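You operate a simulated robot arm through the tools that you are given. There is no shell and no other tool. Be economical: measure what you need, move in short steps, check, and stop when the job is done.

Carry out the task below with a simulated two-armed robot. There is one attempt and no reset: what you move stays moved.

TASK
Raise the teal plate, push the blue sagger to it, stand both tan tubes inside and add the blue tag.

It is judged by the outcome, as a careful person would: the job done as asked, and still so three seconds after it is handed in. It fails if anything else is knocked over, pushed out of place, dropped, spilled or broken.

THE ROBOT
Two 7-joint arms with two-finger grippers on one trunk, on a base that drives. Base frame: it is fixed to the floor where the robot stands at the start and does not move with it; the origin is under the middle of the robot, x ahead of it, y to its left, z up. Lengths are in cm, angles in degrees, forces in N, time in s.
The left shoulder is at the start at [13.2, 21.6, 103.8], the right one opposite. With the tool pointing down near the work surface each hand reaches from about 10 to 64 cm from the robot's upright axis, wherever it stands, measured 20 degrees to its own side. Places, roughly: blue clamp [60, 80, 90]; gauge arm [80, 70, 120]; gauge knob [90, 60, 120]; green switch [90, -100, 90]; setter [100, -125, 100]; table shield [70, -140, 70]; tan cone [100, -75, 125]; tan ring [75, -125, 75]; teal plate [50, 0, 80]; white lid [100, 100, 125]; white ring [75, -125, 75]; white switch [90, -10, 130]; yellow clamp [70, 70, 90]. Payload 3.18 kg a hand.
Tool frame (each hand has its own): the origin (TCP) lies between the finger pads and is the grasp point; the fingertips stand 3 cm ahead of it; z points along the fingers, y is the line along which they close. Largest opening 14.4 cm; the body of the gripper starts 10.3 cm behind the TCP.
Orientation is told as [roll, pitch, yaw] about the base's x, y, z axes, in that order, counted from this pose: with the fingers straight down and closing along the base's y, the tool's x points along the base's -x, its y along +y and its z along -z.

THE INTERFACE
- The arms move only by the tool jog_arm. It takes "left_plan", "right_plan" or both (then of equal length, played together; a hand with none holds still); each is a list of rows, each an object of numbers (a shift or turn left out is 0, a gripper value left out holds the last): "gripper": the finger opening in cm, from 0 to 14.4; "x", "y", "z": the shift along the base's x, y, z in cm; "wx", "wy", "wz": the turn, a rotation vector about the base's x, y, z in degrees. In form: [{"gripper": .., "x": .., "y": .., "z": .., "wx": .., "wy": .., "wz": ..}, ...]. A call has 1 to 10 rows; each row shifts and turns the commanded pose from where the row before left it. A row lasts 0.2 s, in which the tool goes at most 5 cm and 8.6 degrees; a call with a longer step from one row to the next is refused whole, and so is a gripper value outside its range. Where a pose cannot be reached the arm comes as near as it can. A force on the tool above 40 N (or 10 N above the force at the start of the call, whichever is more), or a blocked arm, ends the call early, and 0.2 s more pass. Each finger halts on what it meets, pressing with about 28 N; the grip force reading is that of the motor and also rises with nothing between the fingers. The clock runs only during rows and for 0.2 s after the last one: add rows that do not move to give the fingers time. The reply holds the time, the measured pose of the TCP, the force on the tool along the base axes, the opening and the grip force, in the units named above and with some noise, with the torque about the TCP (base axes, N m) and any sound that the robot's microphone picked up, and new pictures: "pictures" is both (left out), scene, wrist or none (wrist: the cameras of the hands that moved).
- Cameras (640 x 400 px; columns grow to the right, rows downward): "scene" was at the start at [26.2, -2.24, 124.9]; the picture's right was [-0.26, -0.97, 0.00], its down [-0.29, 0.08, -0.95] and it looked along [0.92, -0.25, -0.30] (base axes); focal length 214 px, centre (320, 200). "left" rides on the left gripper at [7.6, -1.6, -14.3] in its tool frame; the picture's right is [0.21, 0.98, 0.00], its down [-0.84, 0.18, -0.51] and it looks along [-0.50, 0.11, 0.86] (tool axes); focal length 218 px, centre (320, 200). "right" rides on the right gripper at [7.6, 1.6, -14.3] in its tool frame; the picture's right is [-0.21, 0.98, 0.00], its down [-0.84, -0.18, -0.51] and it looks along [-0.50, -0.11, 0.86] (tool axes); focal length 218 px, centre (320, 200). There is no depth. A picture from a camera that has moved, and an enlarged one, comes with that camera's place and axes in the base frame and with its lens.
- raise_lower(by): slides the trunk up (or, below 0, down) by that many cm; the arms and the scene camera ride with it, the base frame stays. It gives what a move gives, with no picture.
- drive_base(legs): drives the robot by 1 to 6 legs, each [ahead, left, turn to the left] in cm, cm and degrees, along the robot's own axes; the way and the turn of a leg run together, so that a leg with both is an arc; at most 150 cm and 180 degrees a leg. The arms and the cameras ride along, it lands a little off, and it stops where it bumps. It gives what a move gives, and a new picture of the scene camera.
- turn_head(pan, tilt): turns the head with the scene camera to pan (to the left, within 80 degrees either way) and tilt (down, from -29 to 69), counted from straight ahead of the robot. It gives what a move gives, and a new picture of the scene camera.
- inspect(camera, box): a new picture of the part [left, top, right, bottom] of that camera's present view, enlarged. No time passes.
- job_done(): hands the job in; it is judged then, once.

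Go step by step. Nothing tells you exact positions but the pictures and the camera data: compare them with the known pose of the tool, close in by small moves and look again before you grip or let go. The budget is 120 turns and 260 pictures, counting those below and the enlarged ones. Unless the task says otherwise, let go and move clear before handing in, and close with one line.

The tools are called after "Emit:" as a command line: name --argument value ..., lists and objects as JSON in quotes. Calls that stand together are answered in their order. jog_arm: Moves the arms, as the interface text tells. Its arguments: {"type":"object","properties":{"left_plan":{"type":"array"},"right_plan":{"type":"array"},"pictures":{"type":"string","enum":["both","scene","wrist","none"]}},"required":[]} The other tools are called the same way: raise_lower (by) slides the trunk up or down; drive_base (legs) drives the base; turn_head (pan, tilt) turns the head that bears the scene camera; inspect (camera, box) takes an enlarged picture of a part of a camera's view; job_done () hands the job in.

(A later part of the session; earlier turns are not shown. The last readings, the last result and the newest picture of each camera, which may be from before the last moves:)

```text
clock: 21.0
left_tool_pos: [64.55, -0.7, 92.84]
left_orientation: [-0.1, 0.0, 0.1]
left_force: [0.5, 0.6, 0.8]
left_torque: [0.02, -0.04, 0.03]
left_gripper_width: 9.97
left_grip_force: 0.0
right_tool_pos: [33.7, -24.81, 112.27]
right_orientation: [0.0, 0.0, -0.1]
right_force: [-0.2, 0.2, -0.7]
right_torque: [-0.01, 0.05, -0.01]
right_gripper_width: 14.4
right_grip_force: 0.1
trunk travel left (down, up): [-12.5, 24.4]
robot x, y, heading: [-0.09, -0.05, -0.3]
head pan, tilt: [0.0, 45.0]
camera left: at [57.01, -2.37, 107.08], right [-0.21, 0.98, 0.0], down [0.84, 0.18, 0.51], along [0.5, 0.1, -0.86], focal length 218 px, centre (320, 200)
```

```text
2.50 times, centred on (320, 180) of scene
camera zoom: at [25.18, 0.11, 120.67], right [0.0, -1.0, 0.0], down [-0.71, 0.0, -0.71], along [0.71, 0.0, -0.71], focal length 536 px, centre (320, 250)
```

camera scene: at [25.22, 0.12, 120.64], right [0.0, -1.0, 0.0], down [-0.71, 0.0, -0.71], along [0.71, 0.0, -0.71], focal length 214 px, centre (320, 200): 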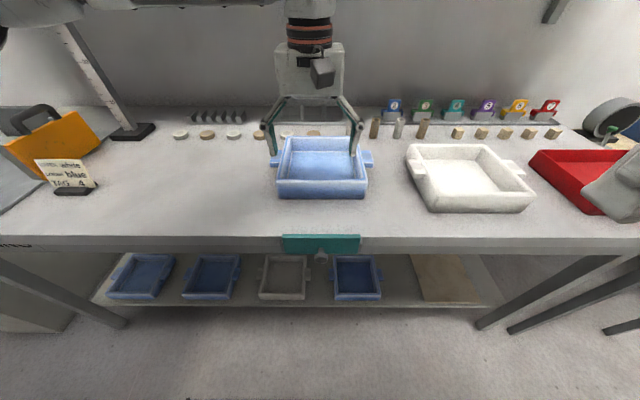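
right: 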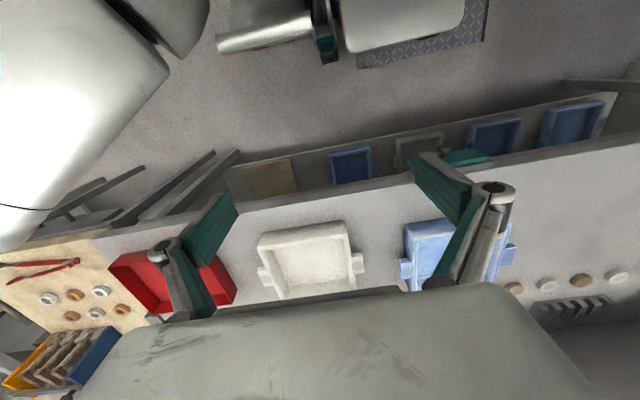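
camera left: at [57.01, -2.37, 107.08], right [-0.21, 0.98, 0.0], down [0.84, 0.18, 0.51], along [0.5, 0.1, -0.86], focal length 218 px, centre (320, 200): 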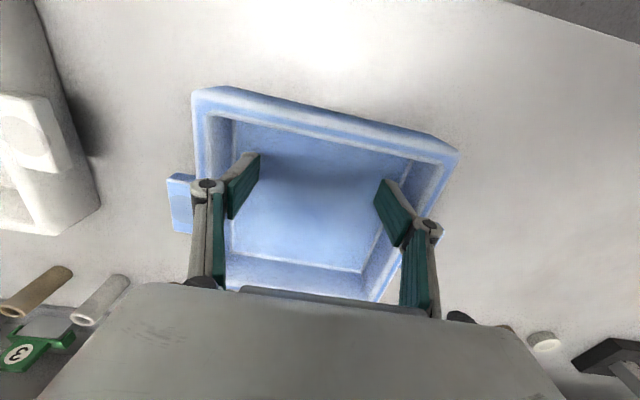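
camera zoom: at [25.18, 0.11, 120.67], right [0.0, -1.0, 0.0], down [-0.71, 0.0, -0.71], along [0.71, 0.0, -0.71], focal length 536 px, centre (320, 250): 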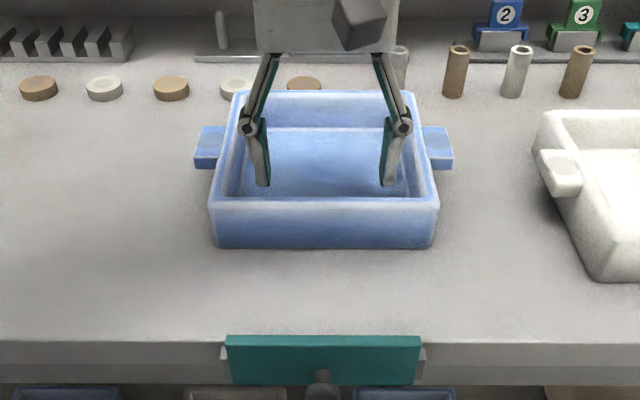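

The fingers are inside clear of the walls. Now I push toward the plate, first half.

Emit:
jog_arm --left_plan '[{"z": -0.5}, {"x": -1.2}, {"x": -1.2}, {"x": -1.2}, {"x": -1.2}, {"x": -1.2}, {"x": -1.2}, {}]' --pictures "scene"

Emit:
inspect --camera "scene" --box '[240, 120, 400, 280]'

```text
clock: 22.8
left_tool_pos: [57.32, -0.68, 92.1]
left_orientation: [-0.1, 0.2, -0.1]
left_force: [1.9, 0.0, -1.3]
left_torque: [-0.04, -0.02, -0.08]
left_gripper_width: 10.01
left_grip_force: 0.1
right_tool_pos: [33.74, -24.77, 112.29]
right_orientation: [0.1, 0.2, -0.1]
right_force: [-0.4, -0.2, 1.1]
right_torque: [-0.02, 0.0, -0.02]
right_gripper_width: 14.38
right_grip_force: 0.0
trunk travel left (down, up): [-12.5, 24.4]
robot x, y, heading: [0.04, 0.12, -0.1]
head pan, tilt: [0.0, 45.0]
camera scene: at [25.24, 0.12, 120.64], right [0.0, -1.0, 0.0], down [-0.71, 0.0, -0.71], along [0.71, 0.0, -0.71], focal length 214 px, centre (320, 200)
```

scene: 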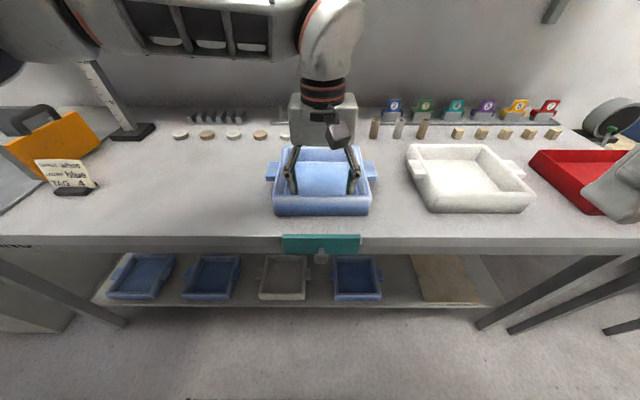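

```text
2.50 times, centred on (320, 200) of scene
camera zoom: at [25.24, 0.12, 120.64], right [0.0, -1.0, 0.0], down [-0.71, 0.0, -0.71], along [0.71, 0.0, -0.71], focal length 536 px, centre (320, 200)
```

zoom: 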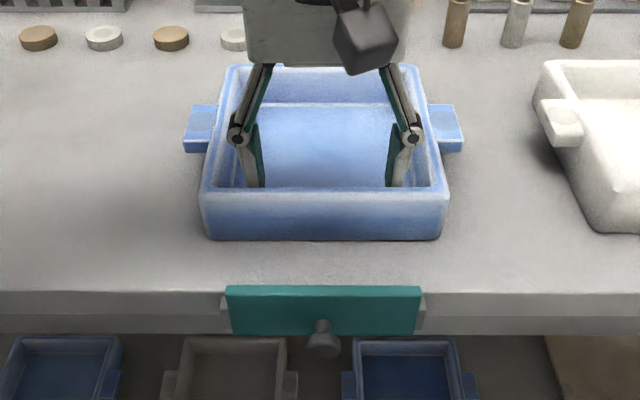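

The sagger moves square (front now near x 54). Continue, slower toward contact.

Emit:
jog_arm --left_plan '[{"x": -1}, {"x": -1}, {"x": -1}, {"x": -0.8}, {"x": -0.5}, {}]' --pictures "scene"

Emit:
inspect --camera "scene" --box '[240, 140, 400, 280]'

```text
clock: 24.2
left_tool_pos: [53.09, -0.46, 92.11]
left_orientation: [-0.1, 0.1, 0.0]
left_force: [2.2, 0.3, 0.3]
left_torque: [0.03, -0.04, -0.05]
left_gripper_width: 10.02
left_grip_force: 0.4
right_tool_pos: [33.72, -24.77, 112.29]
right_orientation: [-0.1, 0.1, -0.1]
right_force: [0.2, -0.1, -0.6]
right_torque: [0.01, 0.02, 0.02]
right_gripper_width: 14.45
right_grip_force: 0.0
trunk travel left (down, up): [-12.5, 24.4]
robot x, y, heading: [0.01, -0.01, -0.2]
head pan, tilt: [0.0, 45.0]
camera scene: at [25.25, 0.12, 120.64], right [0.0, -1.0, 0.0], down [-0.71, 0.0, -0.71], along [0.71, 0.0, -0.71], focal length 214 px, centre (320, 200)
```

scene: 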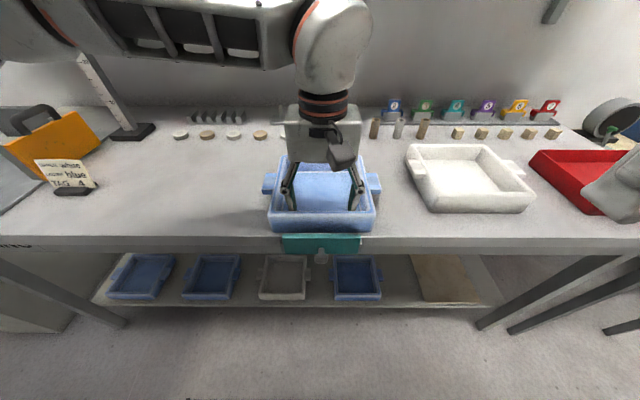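

```text
2.86 times, centred on (320, 210) of scene
camera zoom: at [25.25, 0.12, 120.64], right [0.0, -1.0, 0.0], down [-0.71, 0.0, -0.71], along [0.71, 0.0, -0.71], focal length 613 px, centre (320, 171)
```

zoom: 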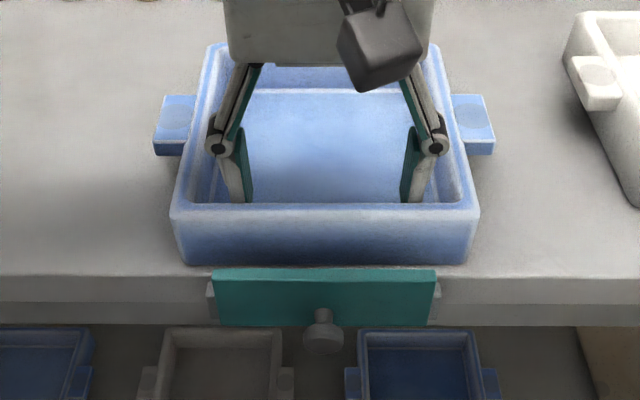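

Nearly there; about 1–2 cm of gap is left. I push in small steps, watching force.

Emit:
jog_arm --left_plan '[{"x": -0.4}, {"x": -0.4}, {"x": -0.3}, {}]' --pictures "none"

Emit:
inspect --camera "scene" --box '[260, 200, 380, 270]'

```text
clock: 25.2
left_tool_pos: [51.99, -0.72, 92.14]
left_orientation: [-0.3, 0.0, 0.0]
left_force: [2.4, -0.5, 1.7]
left_torque: [-0.01, -0.09, -0.08]
left_gripper_width: 9.97
left_grip_force: 0.0
right_tool_pos: [33.75, -24.77, 112.39]
right_orientation: [-0.1, 0.0, -0.1]
right_force: [0.6, 0.2, 0.8]
right_torque: [0.0, -0.02, 0.03]
right_gripper_width: 14.39
right_grip_force: 0.0
trunk travel left (down, up): [-12.5, 24.4]
robot x, y, heading: [-0.34, -0.4, 0.1]
head pan, tilt: [0.0, 45.0]
```

```text
5.33 times, centred on (320, 235) of scene
camera zoom: at [25.24, 0.12, 120.65], right [0.0, -1.0, 0.0], down [-0.71, 0.0, -0.71], along [0.71, 0.0, -0.71], focal length 1144 px, centre (320, 13)
```

zoom: 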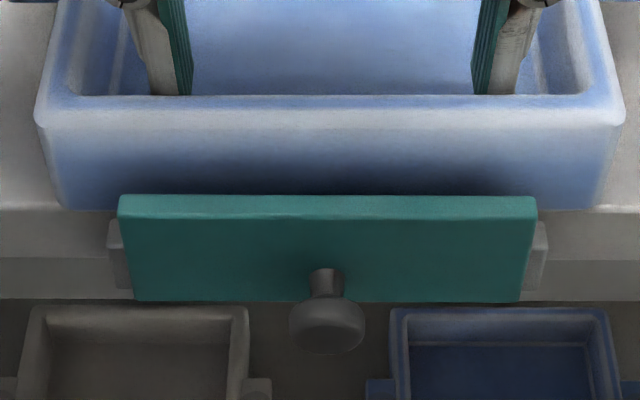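

Emit:
jog_arm --left_plan '[{"x": -0.3}, {"x": -0.3}, {"x": -0.2}, {}]' --pictures "none"

Emit:
inspect --camera "scene" --box '[260, 200, 380, 270]'

```text
clock: 26.2
left_tool_pos: [51.27, -0.58, 92.24]
left_orientation: [-0.1, 0.1, -0.1]
left_force: [2.2, 0.7, 1.1]
left_torque: [0.04, -0.08, 0.09]
left_gripper_width: 10.01
left_grip_force: 0.3
right_tool_pos: [33.62, -24.8, 112.29]
right_orientation: [0.0, 0.1, 0.0]
right_force: [0.6, 0.7, 0.3]
right_torque: [0.0, -0.01, -0.02]
right_gripper_width: 14.38
right_grip_force: 0.1
trunk travel left (down, up): [-12.5, 24.4]
robot x, y, heading: [-0.2, -0.4, -0.1]
head pan, tilt: [0.0, 45.0]
```

```text
5.33 times, centred on (320, 235) of scene
camera zoom: at [25.24, 0.12, 120.64], right [0.0, -1.0, 0.0], down [-0.71, 0.0, -0.71], along [0.71, 0.0, -0.71], focal length 1144 px, centre (320, 13)
```

zoom: 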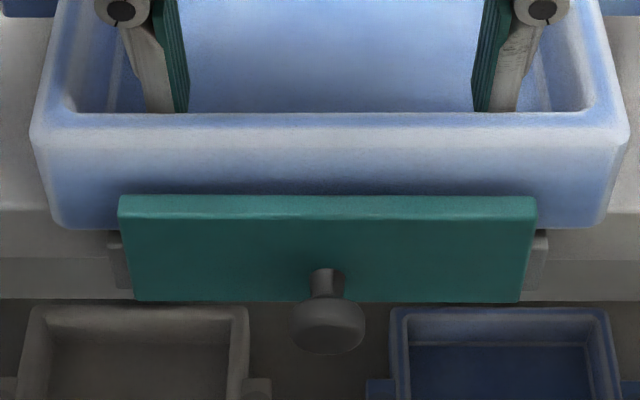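

Emit:
jog_arm --left_plan '[{"x": -0.3}, {"x": -0.3}, {}]' --pictures "none"

Emit:
inspect --camera "scene" --box '[260, 200, 380, 270]'

```text
clock: 27.0
left_tool_pos: [50.78, -0.53, 92.07]
left_orientation: [-0.2, 0.0, 0.1]
left_force: [12.3, 0.3, 3.3]
left_torque: [0.19, -0.21, -0.69]
left_gripper_width: 10.03
left_grip_force: 0.3
right_tool_pos: [33.66, -24.73, 112.27]
right_orientation: [-0.1, 0.1, -0.1]
right_force: [-0.7, 0.4, -0.4]
right_torque: [0.02, 0.0, -0.04]
right_gripper_width: 14.39
right_grip_force: 0.1
trunk travel left (down, up): [-12.5, 24.4]
robot x, y, heading: [0.16, -0.14, -0.2]
head pan, tilt: [0.0, 45.0]
```

```text
5.33 times, centred on (320, 235) of scene
camera zoom: at [25.33, 0.11, 120.63], right [0.0, -1.0, 0.0], down [-0.71, 0.0, -0.71], along [0.71, 0.0, -0.71], focal length 1144 px, centre (320, 13)
```

zoom: 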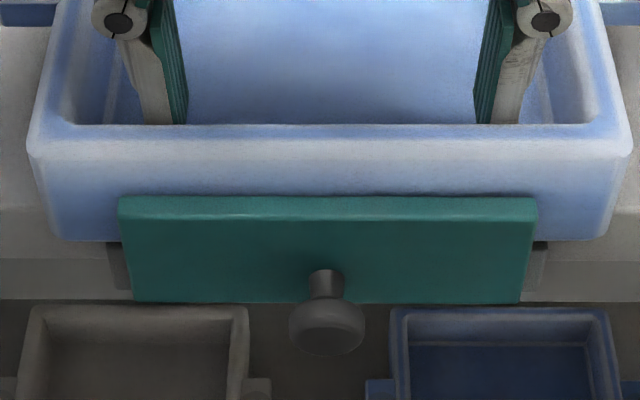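

Contact with the plate is confirmed (12 N). I release the push, withdraw the left hand up, and head for the tubes with the right hand.

Emit:
jog_arm --left_plan '[{"x": 1.2}, {"z": 4}, {"z": 4.5}, {"z": 3, "x": 3, "y": 2}, {"y": 4, "x": 2}, {"y": 4}, {"y": 4}, {}]' --pictures "scene"

Emit:
inspect --camera "scene" --box '[240, 80, 480, 260]'

```text
clock: 28.8
left_tool_pos: [56.74, 13.35, 103.84]
left_orientation: [-0.1, 0.1, 0.0]
left_force: [0.1, -0.1, 0.3]
left_torque: [0.02, 0.0, 0.03]
left_gripper_width: 9.98
left_grip_force: 0.0
right_tool_pos: [33.61, -24.91, 112.25]
right_orientation: [0.0, 0.1, -0.2]
right_force: [-0.6, 0.8, 0.5]
right_torque: [-0.01, -0.04, -0.06]
right_gripper_width: 14.37
right_grip_force: 0.1
trunk travel left (down, up): [-12.5, 24.4]
robot x, y, heading: [0.1, -0.23, -0.4]
head pan, tilt: [0.0, 45.0]
camera scene: at [25.23, 0.06, 120.64], right [0.0, -1.0, 0.0], down [-0.71, 0.0, -0.71], along [0.71, 0.0, -0.71], focal length 214 px, centre (320, 200)
```

scene: 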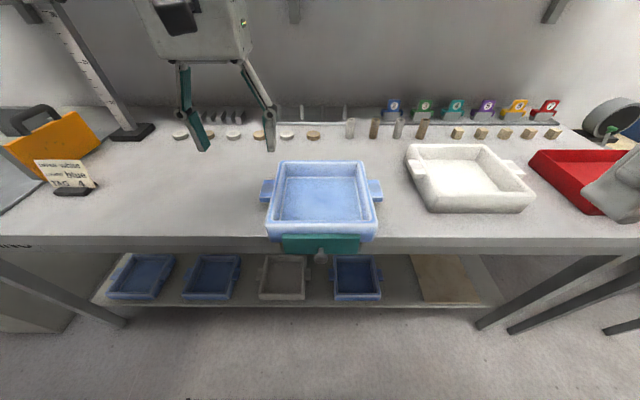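

```text
2.22 times, centred on (360, 170) of scene
camera zoom: at [25.23, 0.06, 120.64], right [0.0, -1.0, 0.0], down [-0.71, 0.0, -0.71], along [0.71, 0.0, -0.71], focal length 477 px, centre (231, 267)
```

zoom: 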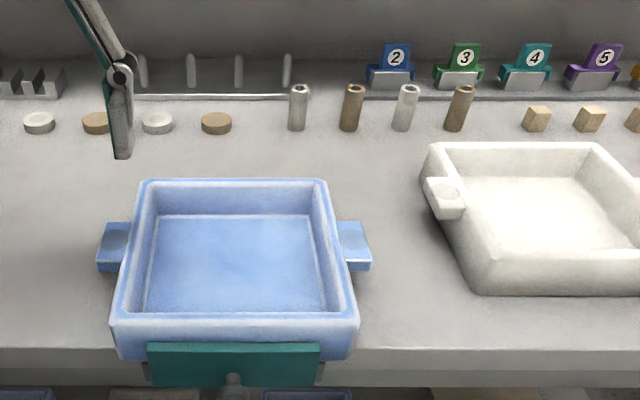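

Sagger stands square against the plate. I'll drive right and ahead so the right hand can reach the tubes.

Emit:
drive_base --legs '[[0, -12, 0], [14, 0, 0]]'

```text
clock: 31.4
left_tool_pos: [70.82, 1.54, 103.75]
left_orientation: [-0.1, 0.2, 0.0]
left_force: [0.3, 0.4, -0.1]
left_torque: [-0.02, 0.04, 0.0]
left_gripper_width: 9.99
left_grip_force: 0.0
right_tool_pos: [47.8, -36.61, 112.29]
right_orientation: [0.1, 0.0, -0.1]
right_force: [-0.2, 0.0, 0.9]
right_torque: [-0.01, 0.02, 0.01]
right_gripper_width: 14.41
right_grip_force: 0.0
trunk travel left (down, up): [-12.5, 24.4]
robot x, y, heading: [14.03, -12.01, -0.1]
head pan, tilt: [0.0, 45.0]
camera scene: at [39.36, -11.76, 120.66], right [0.0, -1.0, 0.0], down [-0.71, 0.0, -0.71], along [0.71, 0.0, -0.71], focal length 214 px, centre (320, 200)
```

scene: 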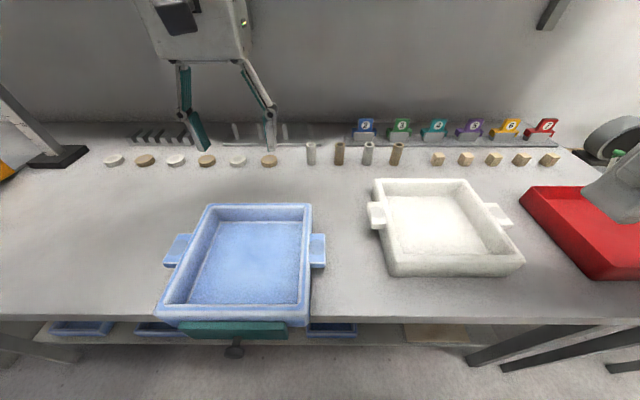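

Now I bring the right hand toward the nearer tan tube, tilting fingers forward 30° for reach, and move the left hand aside.

Emit:
jog_arm --right_plan '[{"x": 3.5, "y": 2.3, "z": -1.3, "wy": -4, "gripper": 5}, {"x": 3.5, "y": 2.3, "z": -1.3, "wy": -4}, {"x": 3.5, "y": 2.3, "z": -1.3, "wy": -4}, {"x": 3.5, "y": 2.3, "z": -1.3, "wy": -4}, {"x": 3.5, "y": 2.3, "z": -1.3, "wy": -4}, {"x": 3.5, "y": 2.3, "z": -1.3, "wy": -4}, {"x": 3.5, "y": 2.3, "z": -1.3, "wy": -4}, {"y": 2.1, "wy": -2}, {"y": 2.1}, {}]' --left_plan '[{"y": 3}, {"y": 3}, {"y": 3}, {"y": 3}, {}, {}, {}, {}, {}, {}]' --pictures "both"

Emit:
inspect --camera "scene" --box '[260, 80, 480, 200]'

```text
clock: 33.6
left_tool_pos: [70.78, 13.62, 103.71]
left_orientation: [-0.1, 0.1, 0.0]
left_force: [0.2, -0.7, 0.7]
left_torque: [-0.02, 0.0, -0.01]
left_gripper_width: 9.97
left_grip_force: 0.0
right_tool_pos: [72.45, -16.52, 103.06]
right_orientation: [0.2, -29.9, -0.2]
right_force: [0.3, 0.3, -0.2]
right_torque: [-0.01, 0.01, 0.0]
right_gripper_width: 5.0
right_grip_force: 0.1
trunk travel left (down, up): [-12.5, 24.4]
robot x, y, heading: [13.89, -12.01, -0.0]
head pan, tilt: [0.0, 45.0]
camera scene: at [39.32, -11.79, 120.65], right [0.0, -1.0, 0.0], down [-0.71, 0.0, -0.71], along [0.71, 0.0, -0.71], focal length 214 px, centre (320, 200)
camera right: at [58.67, -14.7, 111.72], right [0.18, 0.98, 0.11], down [0.48, -0.18, 0.86], along [0.86, -0.11, -0.5], focal length 218 px, centre (320, 200)
camera left: at [63.22, 11.91, 118.08], right [-0.21, 0.98, 0.0], down [0.84, 0.18, 0.51], along [0.5, 0.1, -0.86], focal length 218 px, centre (320, 200)
```

scene: 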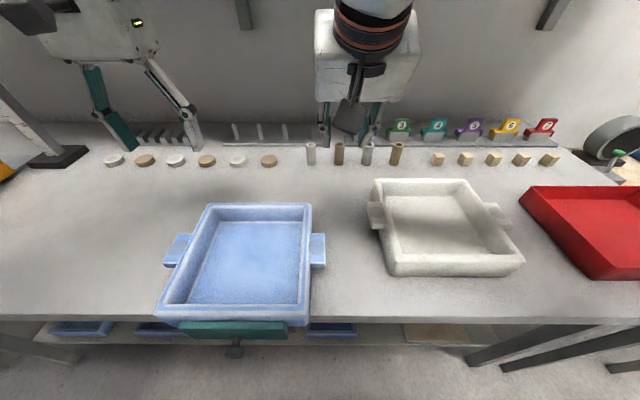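
right: 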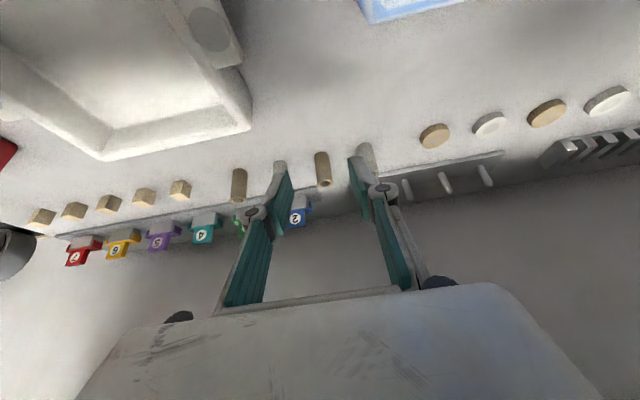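
left: 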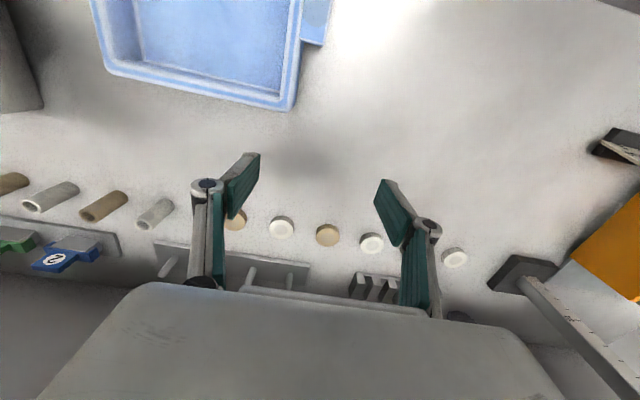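

```text
2.91 times, centred on (370, 140) of scene
camera zoom: at [39.32, -11.79, 120.65], right [0.0, -1.0, 0.0], down [-0.71, 0.0, -0.71], along [0.71, 0.0, -0.71], focal length 624 px, centre (174, 374)
```

zoom: 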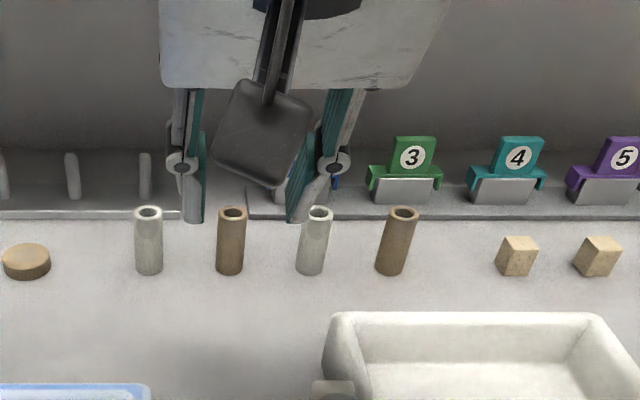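

The nearer tan tube is at about [85.5, −16.9], standing 6 cm tall (top z 93.5). I approach along the finger direction and check before gripping.

Emit:
jog_arm --right_plan '[{"x": 3.2, "y": -0.2}, {"x": 3.2, "y": -0.2}, {"x": 2, "z": -3.5}, {"x": 2, "z": -3.5}, {}]' --pictures "wrist"

Emit:
inspect --camera "scene" --box '[260, 80, 480, 200]'

```text
clock: 34.8
left_tool_pos: [70.64, 13.57, 103.79]
left_orientation: [-0.1, -0.1, 0.0]
left_force: [0.0, -0.3, -0.4]
left_torque: [0.01, -0.02, -0.01]
left_gripper_width: 9.99
left_grip_force: 0.1
right_tool_pos: [82.76, -16.8, 96.15]
right_orientation: [0.1, -30.0, 0.0]
right_force: [-0.1, 0.4, -0.3]
right_torque: [0.02, 0.0, 0.02]
right_gripper_width: 4.98
right_grip_force: 0.1
trunk travel left (down, up): [-12.5, 24.4]
robot x, y, heading: [14.51, -11.86, -0.2]
head pan, tilt: [0.0, 45.0]
camera right: at [69.01, -15.06, 104.7], right [0.18, 0.98, 0.11], down [0.48, -0.18, 0.86], along [0.86, -0.11, -0.5], focal length 218 px, centre (320, 200)
```

right: 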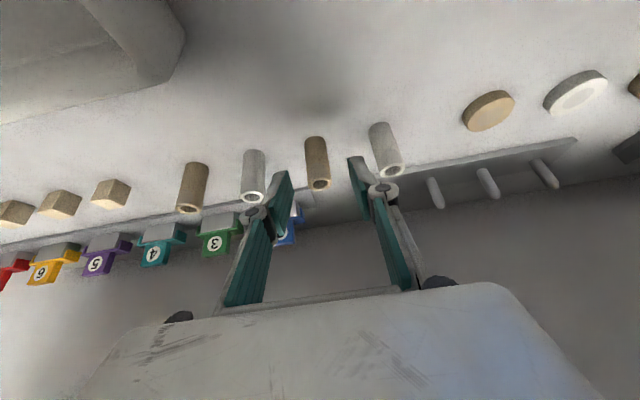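

```text
2.91 times, centred on (370, 140) of scene
camera zoom: at [39.24, -11.77, 120.69], right [0.0, -1.0, 0.0], down [-0.71, 0.0, -0.71], along [0.71, 0.0, -0.71], focal length 624 px, centre (174, 374)
```

zoom: 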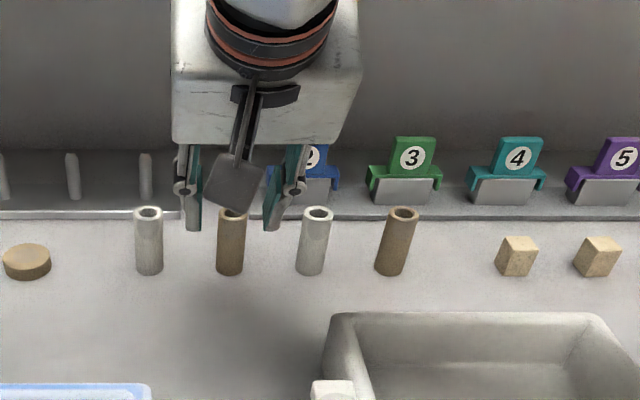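

The tube is centred between the fingers. I go down to mid-tube and close.

Emit:
jog_arm --right_plan '[{"x": 1.3, "z": -2.3}, {"x": 1.3, "z": -2.3}, {}, {"gripper": 2}, {"gripper": 1.5}, {}, {}]' --pictures "wrist"

Emit:
inspect --camera "scene" --box '[260, 80, 480, 200]'

```text
clock: 36.4
left_tool_pos: [70.83, 13.62, 103.82]
left_orientation: [-0.1, 0.0, 0.0]
left_force: [0.0, 0.3, 0.3]
left_torque: [-0.01, 0.0, 0.01]
left_gripper_width: 10.0
left_grip_force: 0.1
right_tool_pos: [85.27, -16.71, 91.43]
right_orientation: [0.1, -29.9, -0.1]
right_force: [0.5, 0.5, 0.2]
right_torque: [0.01, 0.0, 0.01]
right_gripper_width: 1.47
right_grip_force: 0.0
trunk travel left (down, up): [-12.5, 24.4]
robot x, y, heading: [14.29, -12.01, -0.1]
head pan, tilt: [0.0, 45.0]
camera right: at [71.54, -14.95, 100.01], right [0.18, 0.98, 0.11], down [0.48, -0.18, 0.86], along [0.86, -0.11, -0.5], focal length 218 px, centre (320, 200)
```

right: 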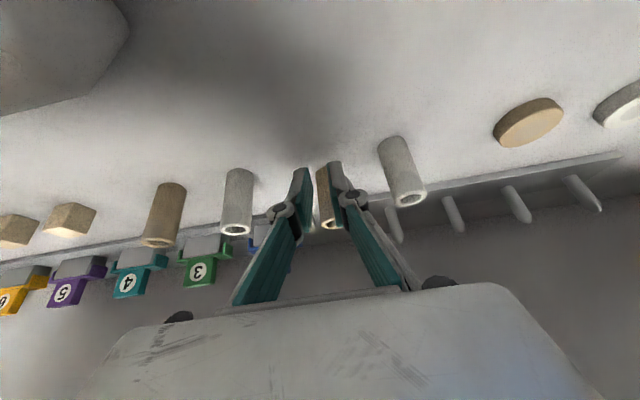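

```text
2.91 times, centred on (370, 140) of scene
camera zoom: at [39.33, -11.76, 120.65], right [0.0, -1.0, 0.0], down [-0.71, 0.0, -0.71], along [0.71, 0.0, -0.71], focal length 624 px, centre (174, 374)
```

zoom: 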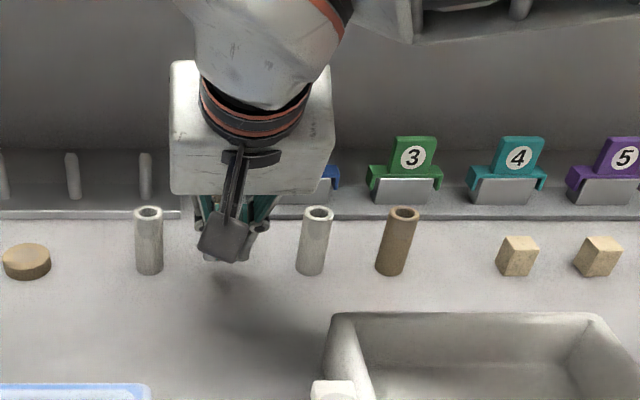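

The fingers closed to 1.5 cm without resistance, so the tube may not be between the pads. Let me look closely.

Emit:
inspect --camera "right" --box '[200, 130, 440, 280]'

Emit:
inspect --camera "left" --box '[0, 150, 160, 290]'

```text
2.67 times, centred on (320, 205) of right
camera zoom: at [71.54, -14.95, 100.01], right [0.18, 0.98, 0.11], down [0.48, -0.18, 0.86], along [0.86, -0.11, -0.5], focal length 582 px, centre (320, 187)
```

zoom: 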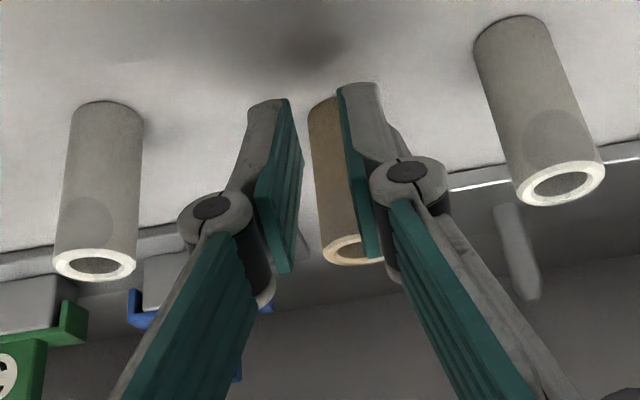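

```text
2.86 times, centred on (80, 220) of left
camera zoom: at [63.22, 11.94, 118.07], right [-0.21, 0.98, 0.0], down [0.84, 0.18, 0.51], along [0.49, 0.1, -0.86], focal length 624 px, centre (1006, 143)
```

zoom: 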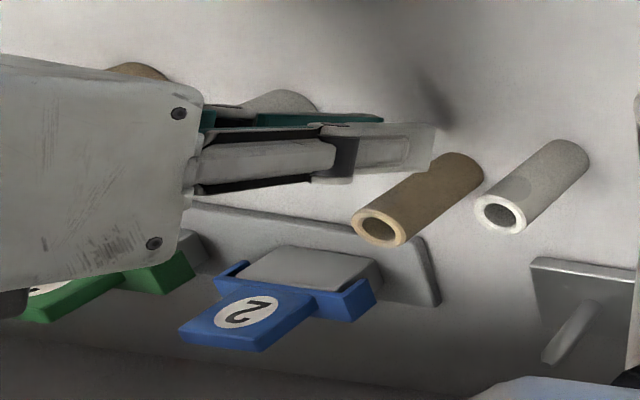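

The tube was squeezed ahead about 2 cm but still stands; its true place is a bit farther (x ≈ 88, y ≈ −16.3). I'll open, advance slightly and look again.

Emit:
jog_arm --right_plan '[{"gripper": 6}, {}, {"y": 0.4}, {"x": 1.2}, {}]' --pictures "wrist"

Emit:
inspect --camera "left" --box '[0, 150, 160, 290]'

Emit:
inspect --camera "right" --box '[200, 130, 440, 280]'

```text
clock: 37.6
left_tool_pos: [70.71, 13.68, 103.78]
left_orientation: [-0.1, 0.1, 0.1]
left_force: [-0.4, 0.2, -1.0]
left_torque: [-0.01, -0.04, 0.04]
left_gripper_width: 9.99
left_grip_force: 0.0
right_tool_pos: [86.44, -16.3, 91.58]
right_orientation: [0.1, -29.8, 0.0]
right_force: [-0.7, 0.1, 0.7]
right_torque: [0.02, 0.03, -0.02]
right_gripper_width: 6.02
right_grip_force: 0.0
trunk travel left (down, up): [-12.5, 24.4]
robot x, y, heading: [14.2, -11.88, 0.1]
head pan, tilt: [0.0, 45.0]
camera right: at [72.76, -14.65, 100.1], right [0.18, 0.98, 0.1], down [0.48, -0.18, 0.86], along [0.86, -0.11, -0.5], focal length 218 px, centre (320, 200)
```

right: 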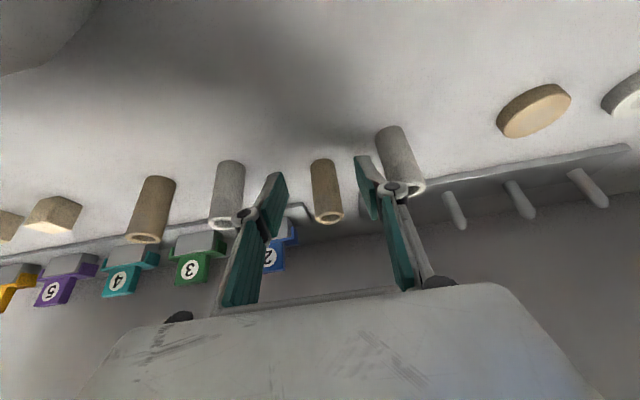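

```text
2.86 times, centred on (80, 220) of left
camera zoom: at [63.2, 11.95, 118.09], right [-0.21, 0.98, 0.0], down [0.84, 0.18, 0.51], along [0.5, 0.1, -0.86], focal length 624 px, centre (1006, 143)
```

zoom: 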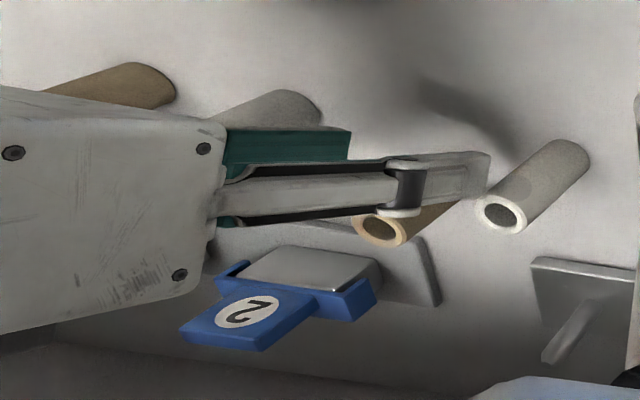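

```text
2.67 times, centred on (320, 205) of right
camera zoom: at [72.76, -14.65, 100.1], right [0.18, 0.98, 0.1], down [0.48, -0.18, 0.86], along [0.86, -0.11, -0.5], focal length 582 px, centre (320, 187)
```

zoom: 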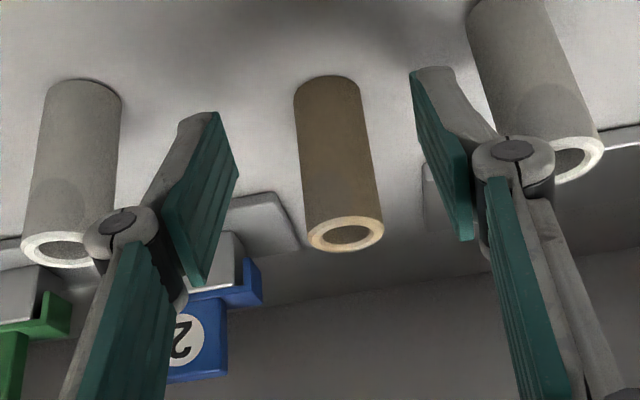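

The tube sits at about [88.2, −16.0]. I advance 1.3 cm and close.

Emit:
jog_arm --right_plan '[{"x": 1.3, "y": 0.25, "z": -0.2}, {}, {"gripper": 3.5}, {"gripper": 2}, {"gripper": 1}, {}, {}]' --pictures "none"

Emit:
inspect --camera "right" --box '[200, 130, 440, 280]'

```text
clock: 39.2
left_tool_pos: [70.63, 13.68, 103.85]
left_orientation: [-0.1, 0.1, 0.0]
left_force: [-0.7, -0.1, -0.1]
left_torque: [-0.04, 0.0, -0.02]
left_gripper_width: 10.01
left_grip_force: 0.0
right_tool_pos: [87.86, -16.01, 91.37]
right_orientation: [0.0, -30.0, -0.2]
right_force: [0.4, -0.1, 1.2]
right_torque: [0.05, -0.01, 0.03]
right_gripper_width: 2.52
right_grip_force: 27.9
trunk travel left (down, up): [-12.5, 24.4]
robot x, y, heading: [13.94, -11.57, -0.1]
head pan, tilt: [0.0, 45.0]
```

```text
2.67 times, centred on (320, 205) of right
camera zoom: at [74.1, -14.39, 99.93], right [0.18, 0.98, 0.11], down [0.48, -0.18, 0.86], along [0.86, -0.11, -0.5], focal length 582 px, centre (320, 187)
```

zoom: 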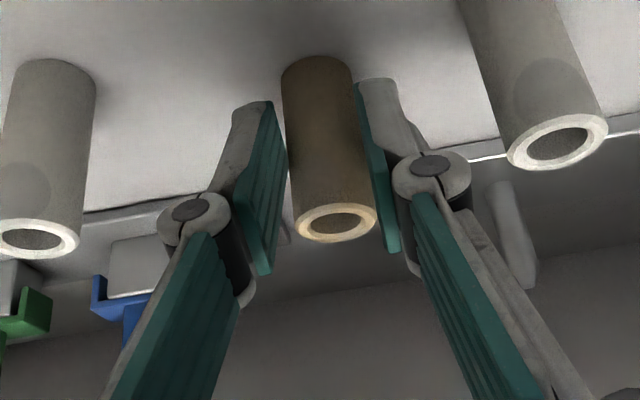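

The tube is gripped (2.5 cm, 28 N). Lift, draw back and check.

Emit:
jog_arm --right_plan '[{"z": 2}, {"z": 3}, {"z": 1.5, "x": -2}, {"x": -3.5, "z": 1}, {"x": -4, "z": 1}, {}]' --pictures "wrist"

Emit:
drive_base --legs '[[-20, 0, 0], [0, 14, 0]]'

```text
clock: 40.6
left_tool_pos: [70.8, 13.57, 103.76]
left_orientation: [-0.2, 0.1, 0.0]
left_force: [0.6, -0.4, -0.3]
left_torque: [-0.02, 0.01, -0.02]
left_gripper_width: 9.99
left_grip_force: 0.0
right_tool_pos: [78.16, -16.0, 99.79]
right_orientation: [0.3, -29.8, 0.0]
right_force: [0.0, -0.4, -0.9]
right_torque: [-0.02, 0.01, 0.02]
right_gripper_width: 2.5
right_grip_force: 28.3
trunk travel left (down, up): [-12.5, 24.4]
robot x, y, heading: [14.04, -11.92, -0.0]
head pan, tilt: [0.0, 45.0]
camera right: at [64.4, -14.25, 108.34], right [0.18, 0.98, 0.1], down [0.48, -0.18, 0.86], along [0.86, -0.11, -0.5], focal length 218 px, centre (320, 200)
```

right: 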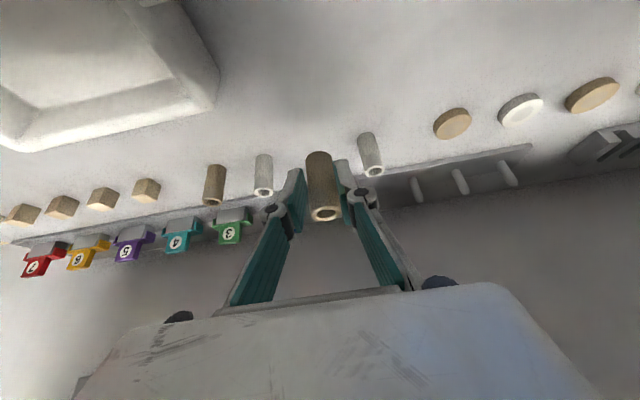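

```text
clock: 43.6
left_tool_pos: [50.86, 27.9, 103.83]
left_orientation: [-0.2, 0.0, 0.4]
left_force: [-0.3, 1.3, 0.1]
left_torque: [-0.01, 0.03, 0.0]
left_gripper_width: 10.01
left_grip_force: 0.0
right_tool_pos: [58.5, -1.49, 99.86]
right_orientation: [0.2, -29.9, 0.4]
right_force: [-0.3, -0.2, 0.9]
right_torque: [-0.01, 0.04, 0.0]
right_gripper_width: 2.5
right_grip_force: 28.0
trunk travel left (down, up): [-12.5, 24.4]
robot x, y, heading: [-5.59, 1.83, 0.2]
head pan, tilt: [0.0, 45.0]
camera scene: at [19.63, 2.34, 120.65], right [0.0, -1.0, 0.0], down [-0.71, 0.0, -0.71], along [0.71, 0.0, -0.71], focal length 214 px, centre (320, 200)
```

scene: 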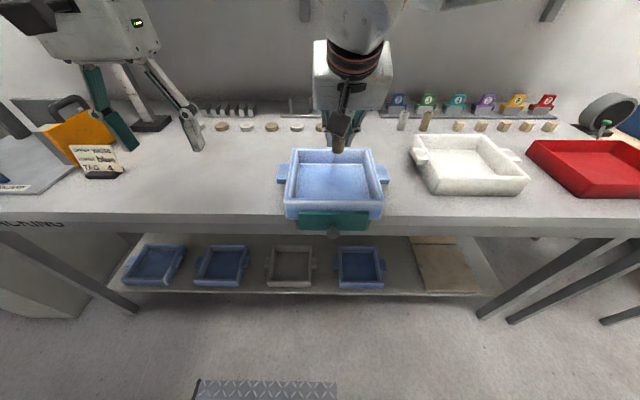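

I'm now above the sagger with the tube. I move it over to about [60, 3.5] and lower partway.

Emit:
jog_arm --right_plan '[{"y": 2.5, "x": 1}, {"y": 2.5, "x": 0.5}, {"z": -2.5}, {}]' --pictures "wrist"

Emit:
inspect --camera "scene" --box '[240, 110, 420, 250]'

```text
clock: 44.6
left_tool_pos: [50.84, 27.96, 103.7]
left_orientation: [-0.1, 0.1, 0.4]
left_force: [-0.5, 0.3, -0.1]
left_torque: [0.04, 0.0, -0.01]
left_gripper_width: 9.97
left_grip_force: 0.1
right_tool_pos: [60.02, 3.62, 97.36]
right_orientation: [0.1, -30.1, 0.4]
right_force: [-0.9, 0.1, -0.8]
right_torque: [-0.03, 0.03, 0.03]
right_gripper_width: 2.51
right_grip_force: 27.6
trunk travel left (down, up): [-12.5, 24.4]
robot x, y, heading: [-5.97, 2.22, 0.4]
head pan, tilt: [0.0, 45.0]
camera right: at [46.14, 5.15, 105.97], right [0.18, 0.98, 0.11], down [0.48, -0.18, 0.86], along [0.86, -0.1, -0.5], focal length 218 px, centre (320, 200)
```

right: 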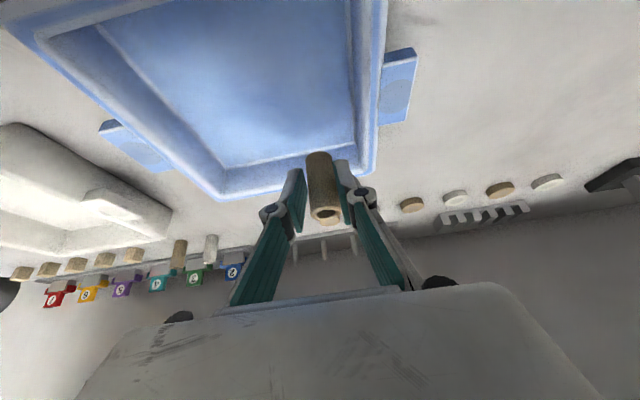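

```text
2.86 times, centred on (330, 180) of scene
camera zoom: at [19.57, 2.31, 120.67], right [0.01, -1.0, 0.0], down [-0.71, 0.0, -0.71], along [0.71, 0.0, -0.71], focal length 613 px, centre (291, 257)
```

zoom: 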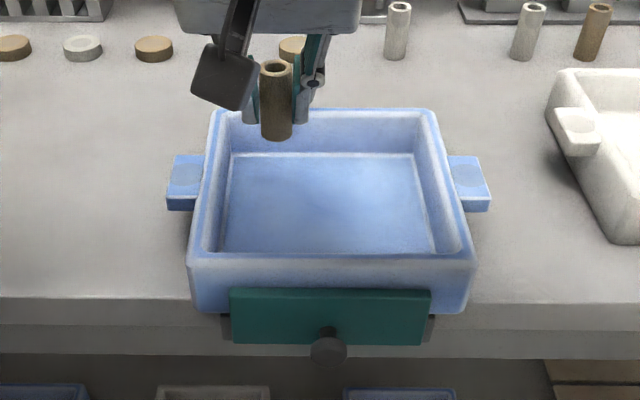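

The tube is well inside the outline. Lowering to the floor with a soft touch.

Emit:
jog_arm --right_plan '[{"z": -1.8}, {"z": -1.5}, {"z": -0.6}, {"z": -0.4}, {"z": -0.3}, {}]' --pictures "none"

Emit:
inspect --camera "scene" --box '[240, 110, 420, 250]'

```text
clock: 46.0
left_tool_pos: [50.86, 27.91, 103.74]
left_orientation: [-0.2, 0.2, 0.4]
left_force: [-0.4, -0.3, -0.4]
left_torque: [0.01, -0.02, -0.02]
left_gripper_width: 9.99
left_grip_force: 0.1
right_tool_pos: [60.1, 3.42, 92.68]
right_orientation: [0.0, -29.9, 0.3]
right_force: [0.2, -1.1, 0.1]
right_torque: [0.0, 0.0, 0.0]
right_gripper_width: 2.53
right_grip_force: 28.1
trunk travel left (down, up): [-12.5, 24.4]
robot x, y, heading: [-6.01, 2.12, 0.6]
head pan, tilt: [0.0, 45.0]
```

```text
2.86 times, centred on (330, 180) of scene
camera zoom: at [19.62, 2.3, 120.65], right [0.0, -1.0, 0.0], down [-0.71, 0.0, -0.71], along [0.71, 0.0, -0.71], focal length 613 px, centre (291, 257)
```

zoom: 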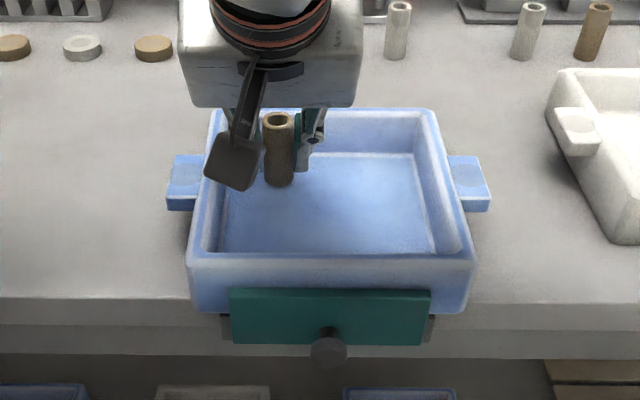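

Not on the floor yet. I keep easing down until the force tells of contact.

Emit:
jog_arm --right_plan '[{"z": -0.3}, {"z": -0.3}, {}]' --pictures "none"

```text
clock: 46.8
left_tool_pos: [50.9, 27.94, 103.92]
left_orientation: [0.0, 0.0, 0.4]
left_force: [0.3, -0.4, 0.3]
left_torque: [-0.03, -0.01, -0.02]
left_gripper_width: 9.99
left_grip_force: 0.1
right_tool_pos: [59.98, 3.45, 92.32]
right_orientation: [0.2, -30.2, 0.3]
right_force: [2.0, 0.1, 8.9]
right_torque: [0.07, -0.18, -0.06]
right_gripper_width: 2.53
right_grip_force: 27.6
trunk travel left (down, up): [-12.5, 24.4]
robot x, y, heading: [-5.65, 2.13, 0.4]
head pan, tilt: [0.0, 45.0]
```

Contact (9 N up). I ease off 0.2, open gently, and withdraw along the finger line.

Emit:
jog_arm --right_plan '[{"z": 0.15}, {"gripper": 3}, {"gripper": 4.2}, {}, {}]' --pictures "none"

Emit:
inspect --camera "right" --box '[200, 100, 440, 250]'

Emit:
inspect --camera "scene" --box '[240, 110, 420, 250]'

```text
clock: 48.0
left_tool_pos: [50.85, 27.97, 103.8]
left_orientation: [-0.2, 0.2, 0.5]
left_force: [-0.4, 0.5, 0.6]
left_torque: [0.01, -0.01, 0.04]
left_gripper_width: 10.0
left_grip_force: 0.1
right_tool_pos: [59.94, 3.57, 92.35]
right_orientation: [0.1, -29.8, 0.3]
right_force: [0.1, -0.5, 0.1]
right_torque: [0.0, 0.0, -0.04]
right_gripper_width: 4.21
right_grip_force: 0.0
trunk travel left (down, up): [-12.5, 24.4]
robot x, y, heading: [-5.41, 1.95, 0.3]
head pan, tilt: [0.0, 45.0]
```

```text
2.67 times, centred on (320, 175) of right
camera zoom: at [46.23, 5.04, 100.85], right [0.18, 0.98, 0.11], down [0.48, -0.18, 0.86], along [0.86, -0.1, -0.5], focal length 582 px, centre (320, 267)
```

zoom: 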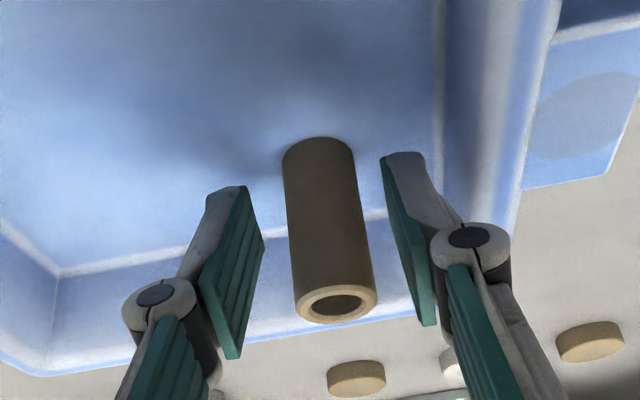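

```text
2.86 times, centred on (330, 180) of scene
camera zoom: at [19.62, 2.3, 120.65], right [0.0, -1.0, 0.0], down [-0.71, 0.0, -0.71], along [0.71, 0.0, -0.71], focal length 613 px, centre (291, 257)
```

zoom: 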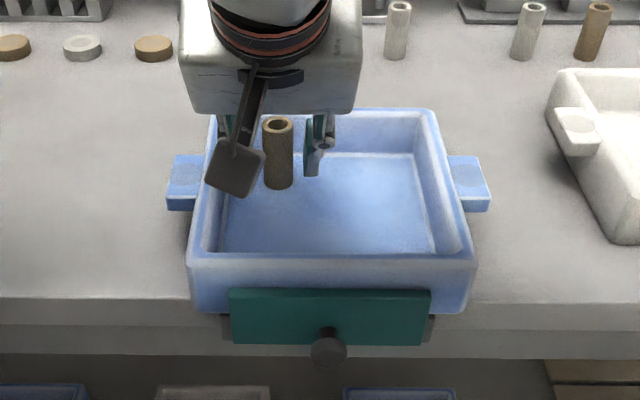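

The tube stands in the sagger, released. I withdraw and drive to the second tan tube.

Emit:
jog_arm --right_plan '[{"x": -1.2, "z": 2}, {"x": -1.2, "z": 2}, {"x": -1.2, "z": 2}, {"x": -1, "z": 3}, {"gripper": 5.5}]' --pictures "none"

Emit:
drive_base --legs '[[0, -24, 0], [20, 0, 0]]'

Emit:
inspect --camera "right" --box '[120, 80, 520, 330]'

```text
clock: 49.2
left_tool_pos: [50.79, 27.97, 103.67]
left_orientation: [-0.1, 0.2, 0.4]
left_force: [0.5, 0.2, 0.4]
left_torque: [-0.04, 0.07, -0.04]
left_gripper_width: 10.01
left_grip_force: 0.0
right_tool_pos: [55.38, 3.39, 101.18]
right_orientation: [0.1, -29.9, 0.4]
right_force: [-0.9, 0.3, 0.6]
right_torque: [0.06, -0.01, 0.05]
right_gripper_width: 5.5
right_grip_force: 0.2
trunk travel left (down, up): [-12.5, 24.4]
robot x, y, heading: [-6.05, 1.74, 0.1]
head pan, tilt: [0.0, 45.0]
```

```text
clock: 53.2
left_tool_pos: [70.85, 3.67, 103.74]
left_orientation: [0.0, 0.1, 0.3]
left_force: [0.4, 0.4, -0.6]
left_torque: [-0.03, 0.05, -0.01]
left_gripper_width: 9.99
left_grip_force: 0.1
right_tool_pos: [75.34, -20.77, 101.26]
right_orientation: [0.2, -29.9, 0.2]
right_force: [0.8, -0.3, -0.3]
right_torque: [-0.01, 0.03, 0.0]
right_gripper_width: 5.5
right_grip_force: 0.0
trunk travel left (down, up): [-12.5, 24.4]
robot x, y, heading: [14.0, -22.24, 0.2]
head pan, tilt: [0.0, 45.0]
camera scene: at [39.51, -21.79, 120.66], right [0.0, -1.0, 0.0], down [-0.71, 0.0, -0.71], along [0.71, 0.0, -0.71], focal length 214 px, centre (320, 200)
```

scene: 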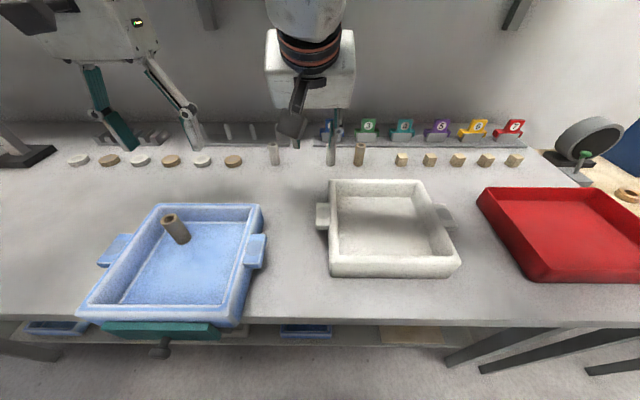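

```text
1.60 times, centred on (320, 205) of right
camera zoom: at [61.51, -19.17, 109.87], right [0.18, 0.98, 0.11], down [0.48, -0.18, 0.86], along [0.86, -0.1, -0.5], focal length 349 px, centre (320, 192)
```

zoom: 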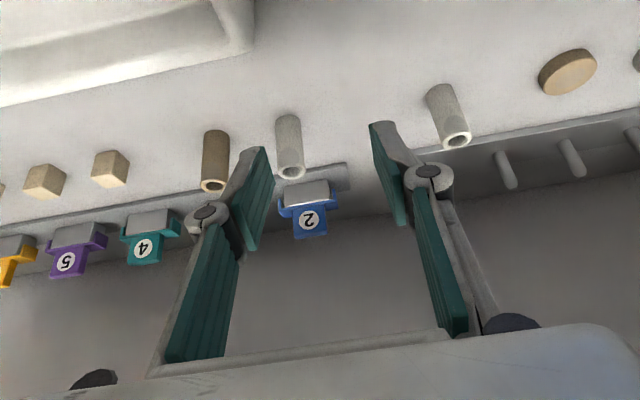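

The first tube still stands. I slide over to the second tan tube, near [86, −31.2], and approach halfway.

Emit:
jog_arm --right_plan '[{"y": -3.5}, {"y": -3.5}, {"y": -3.3}, {"x": 2.7, "z": -1}, {"x": 2.7, "z": -2}, {"x": 2.2, "z": -2}, {}]' --pictures "none"

Emit:
inspect --camera "right" --box '[180, 90, 460, 270]'

Emit:
inspect --camera "scene" --box '[260, 80, 480, 200]'

```text
clock: 54.8
left_tool_pos: [70.7, 3.79, 103.83]
left_orientation: [-0.1, 0.1, 0.4]
left_force: [-0.4, -0.2, -0.1]
left_torque: [0.03, -0.03, -0.01]
left_gripper_width: 10.0
left_grip_force: 0.1
right_tool_pos: [82.91, -31.11, 96.34]
right_orientation: [0.1, -30.1, 0.0]
right_force: [-0.8, 1.3, -0.3]
right_torque: [0.03, 0.04, 0.03]
right_gripper_width: 5.47
right_grip_force: 0.0
trunk travel left (down, up): [-12.5, 24.4]
robot x, y, heading: [14.33, -22.1, 0.3]
head pan, tilt: [0.0, 45.0]
```

```text
2.22 times, centred on (320, 180) of right
camera zoom: at [69.06, -29.41, 104.91], right [0.18, 0.98, 0.11], down [0.48, -0.18, 0.86], along [0.86, -0.1, -0.5], focal length 485 px, centre (320, 244)
```

zoom: 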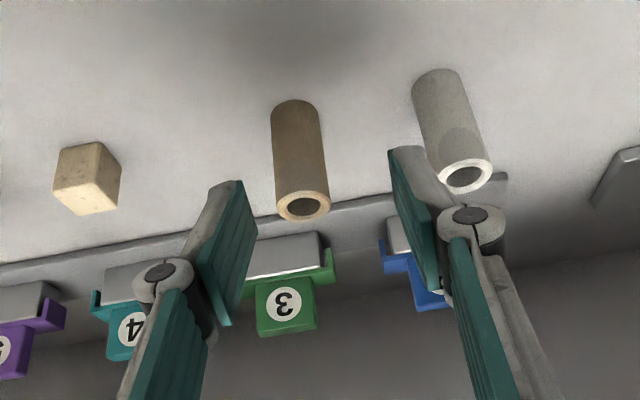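

```text
2.91 times, centred on (370, 140) of scene
camera zoom: at [39.42, -21.8, 120.68], right [0.0, -1.0, 0.0], down [-0.71, 0.0, -0.71], along [0.71, 0.0, -0.71], focal length 624 px, centre (174, 374)
```

zoom: 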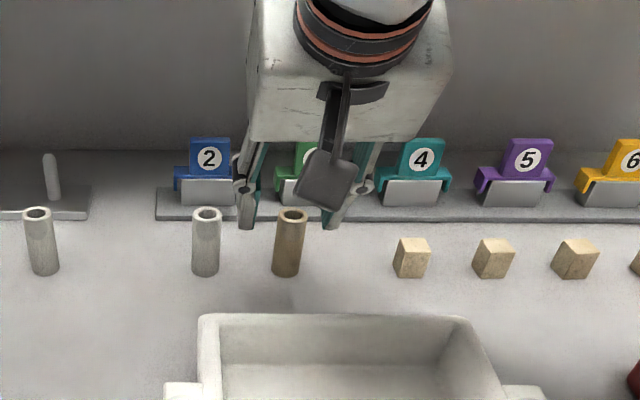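

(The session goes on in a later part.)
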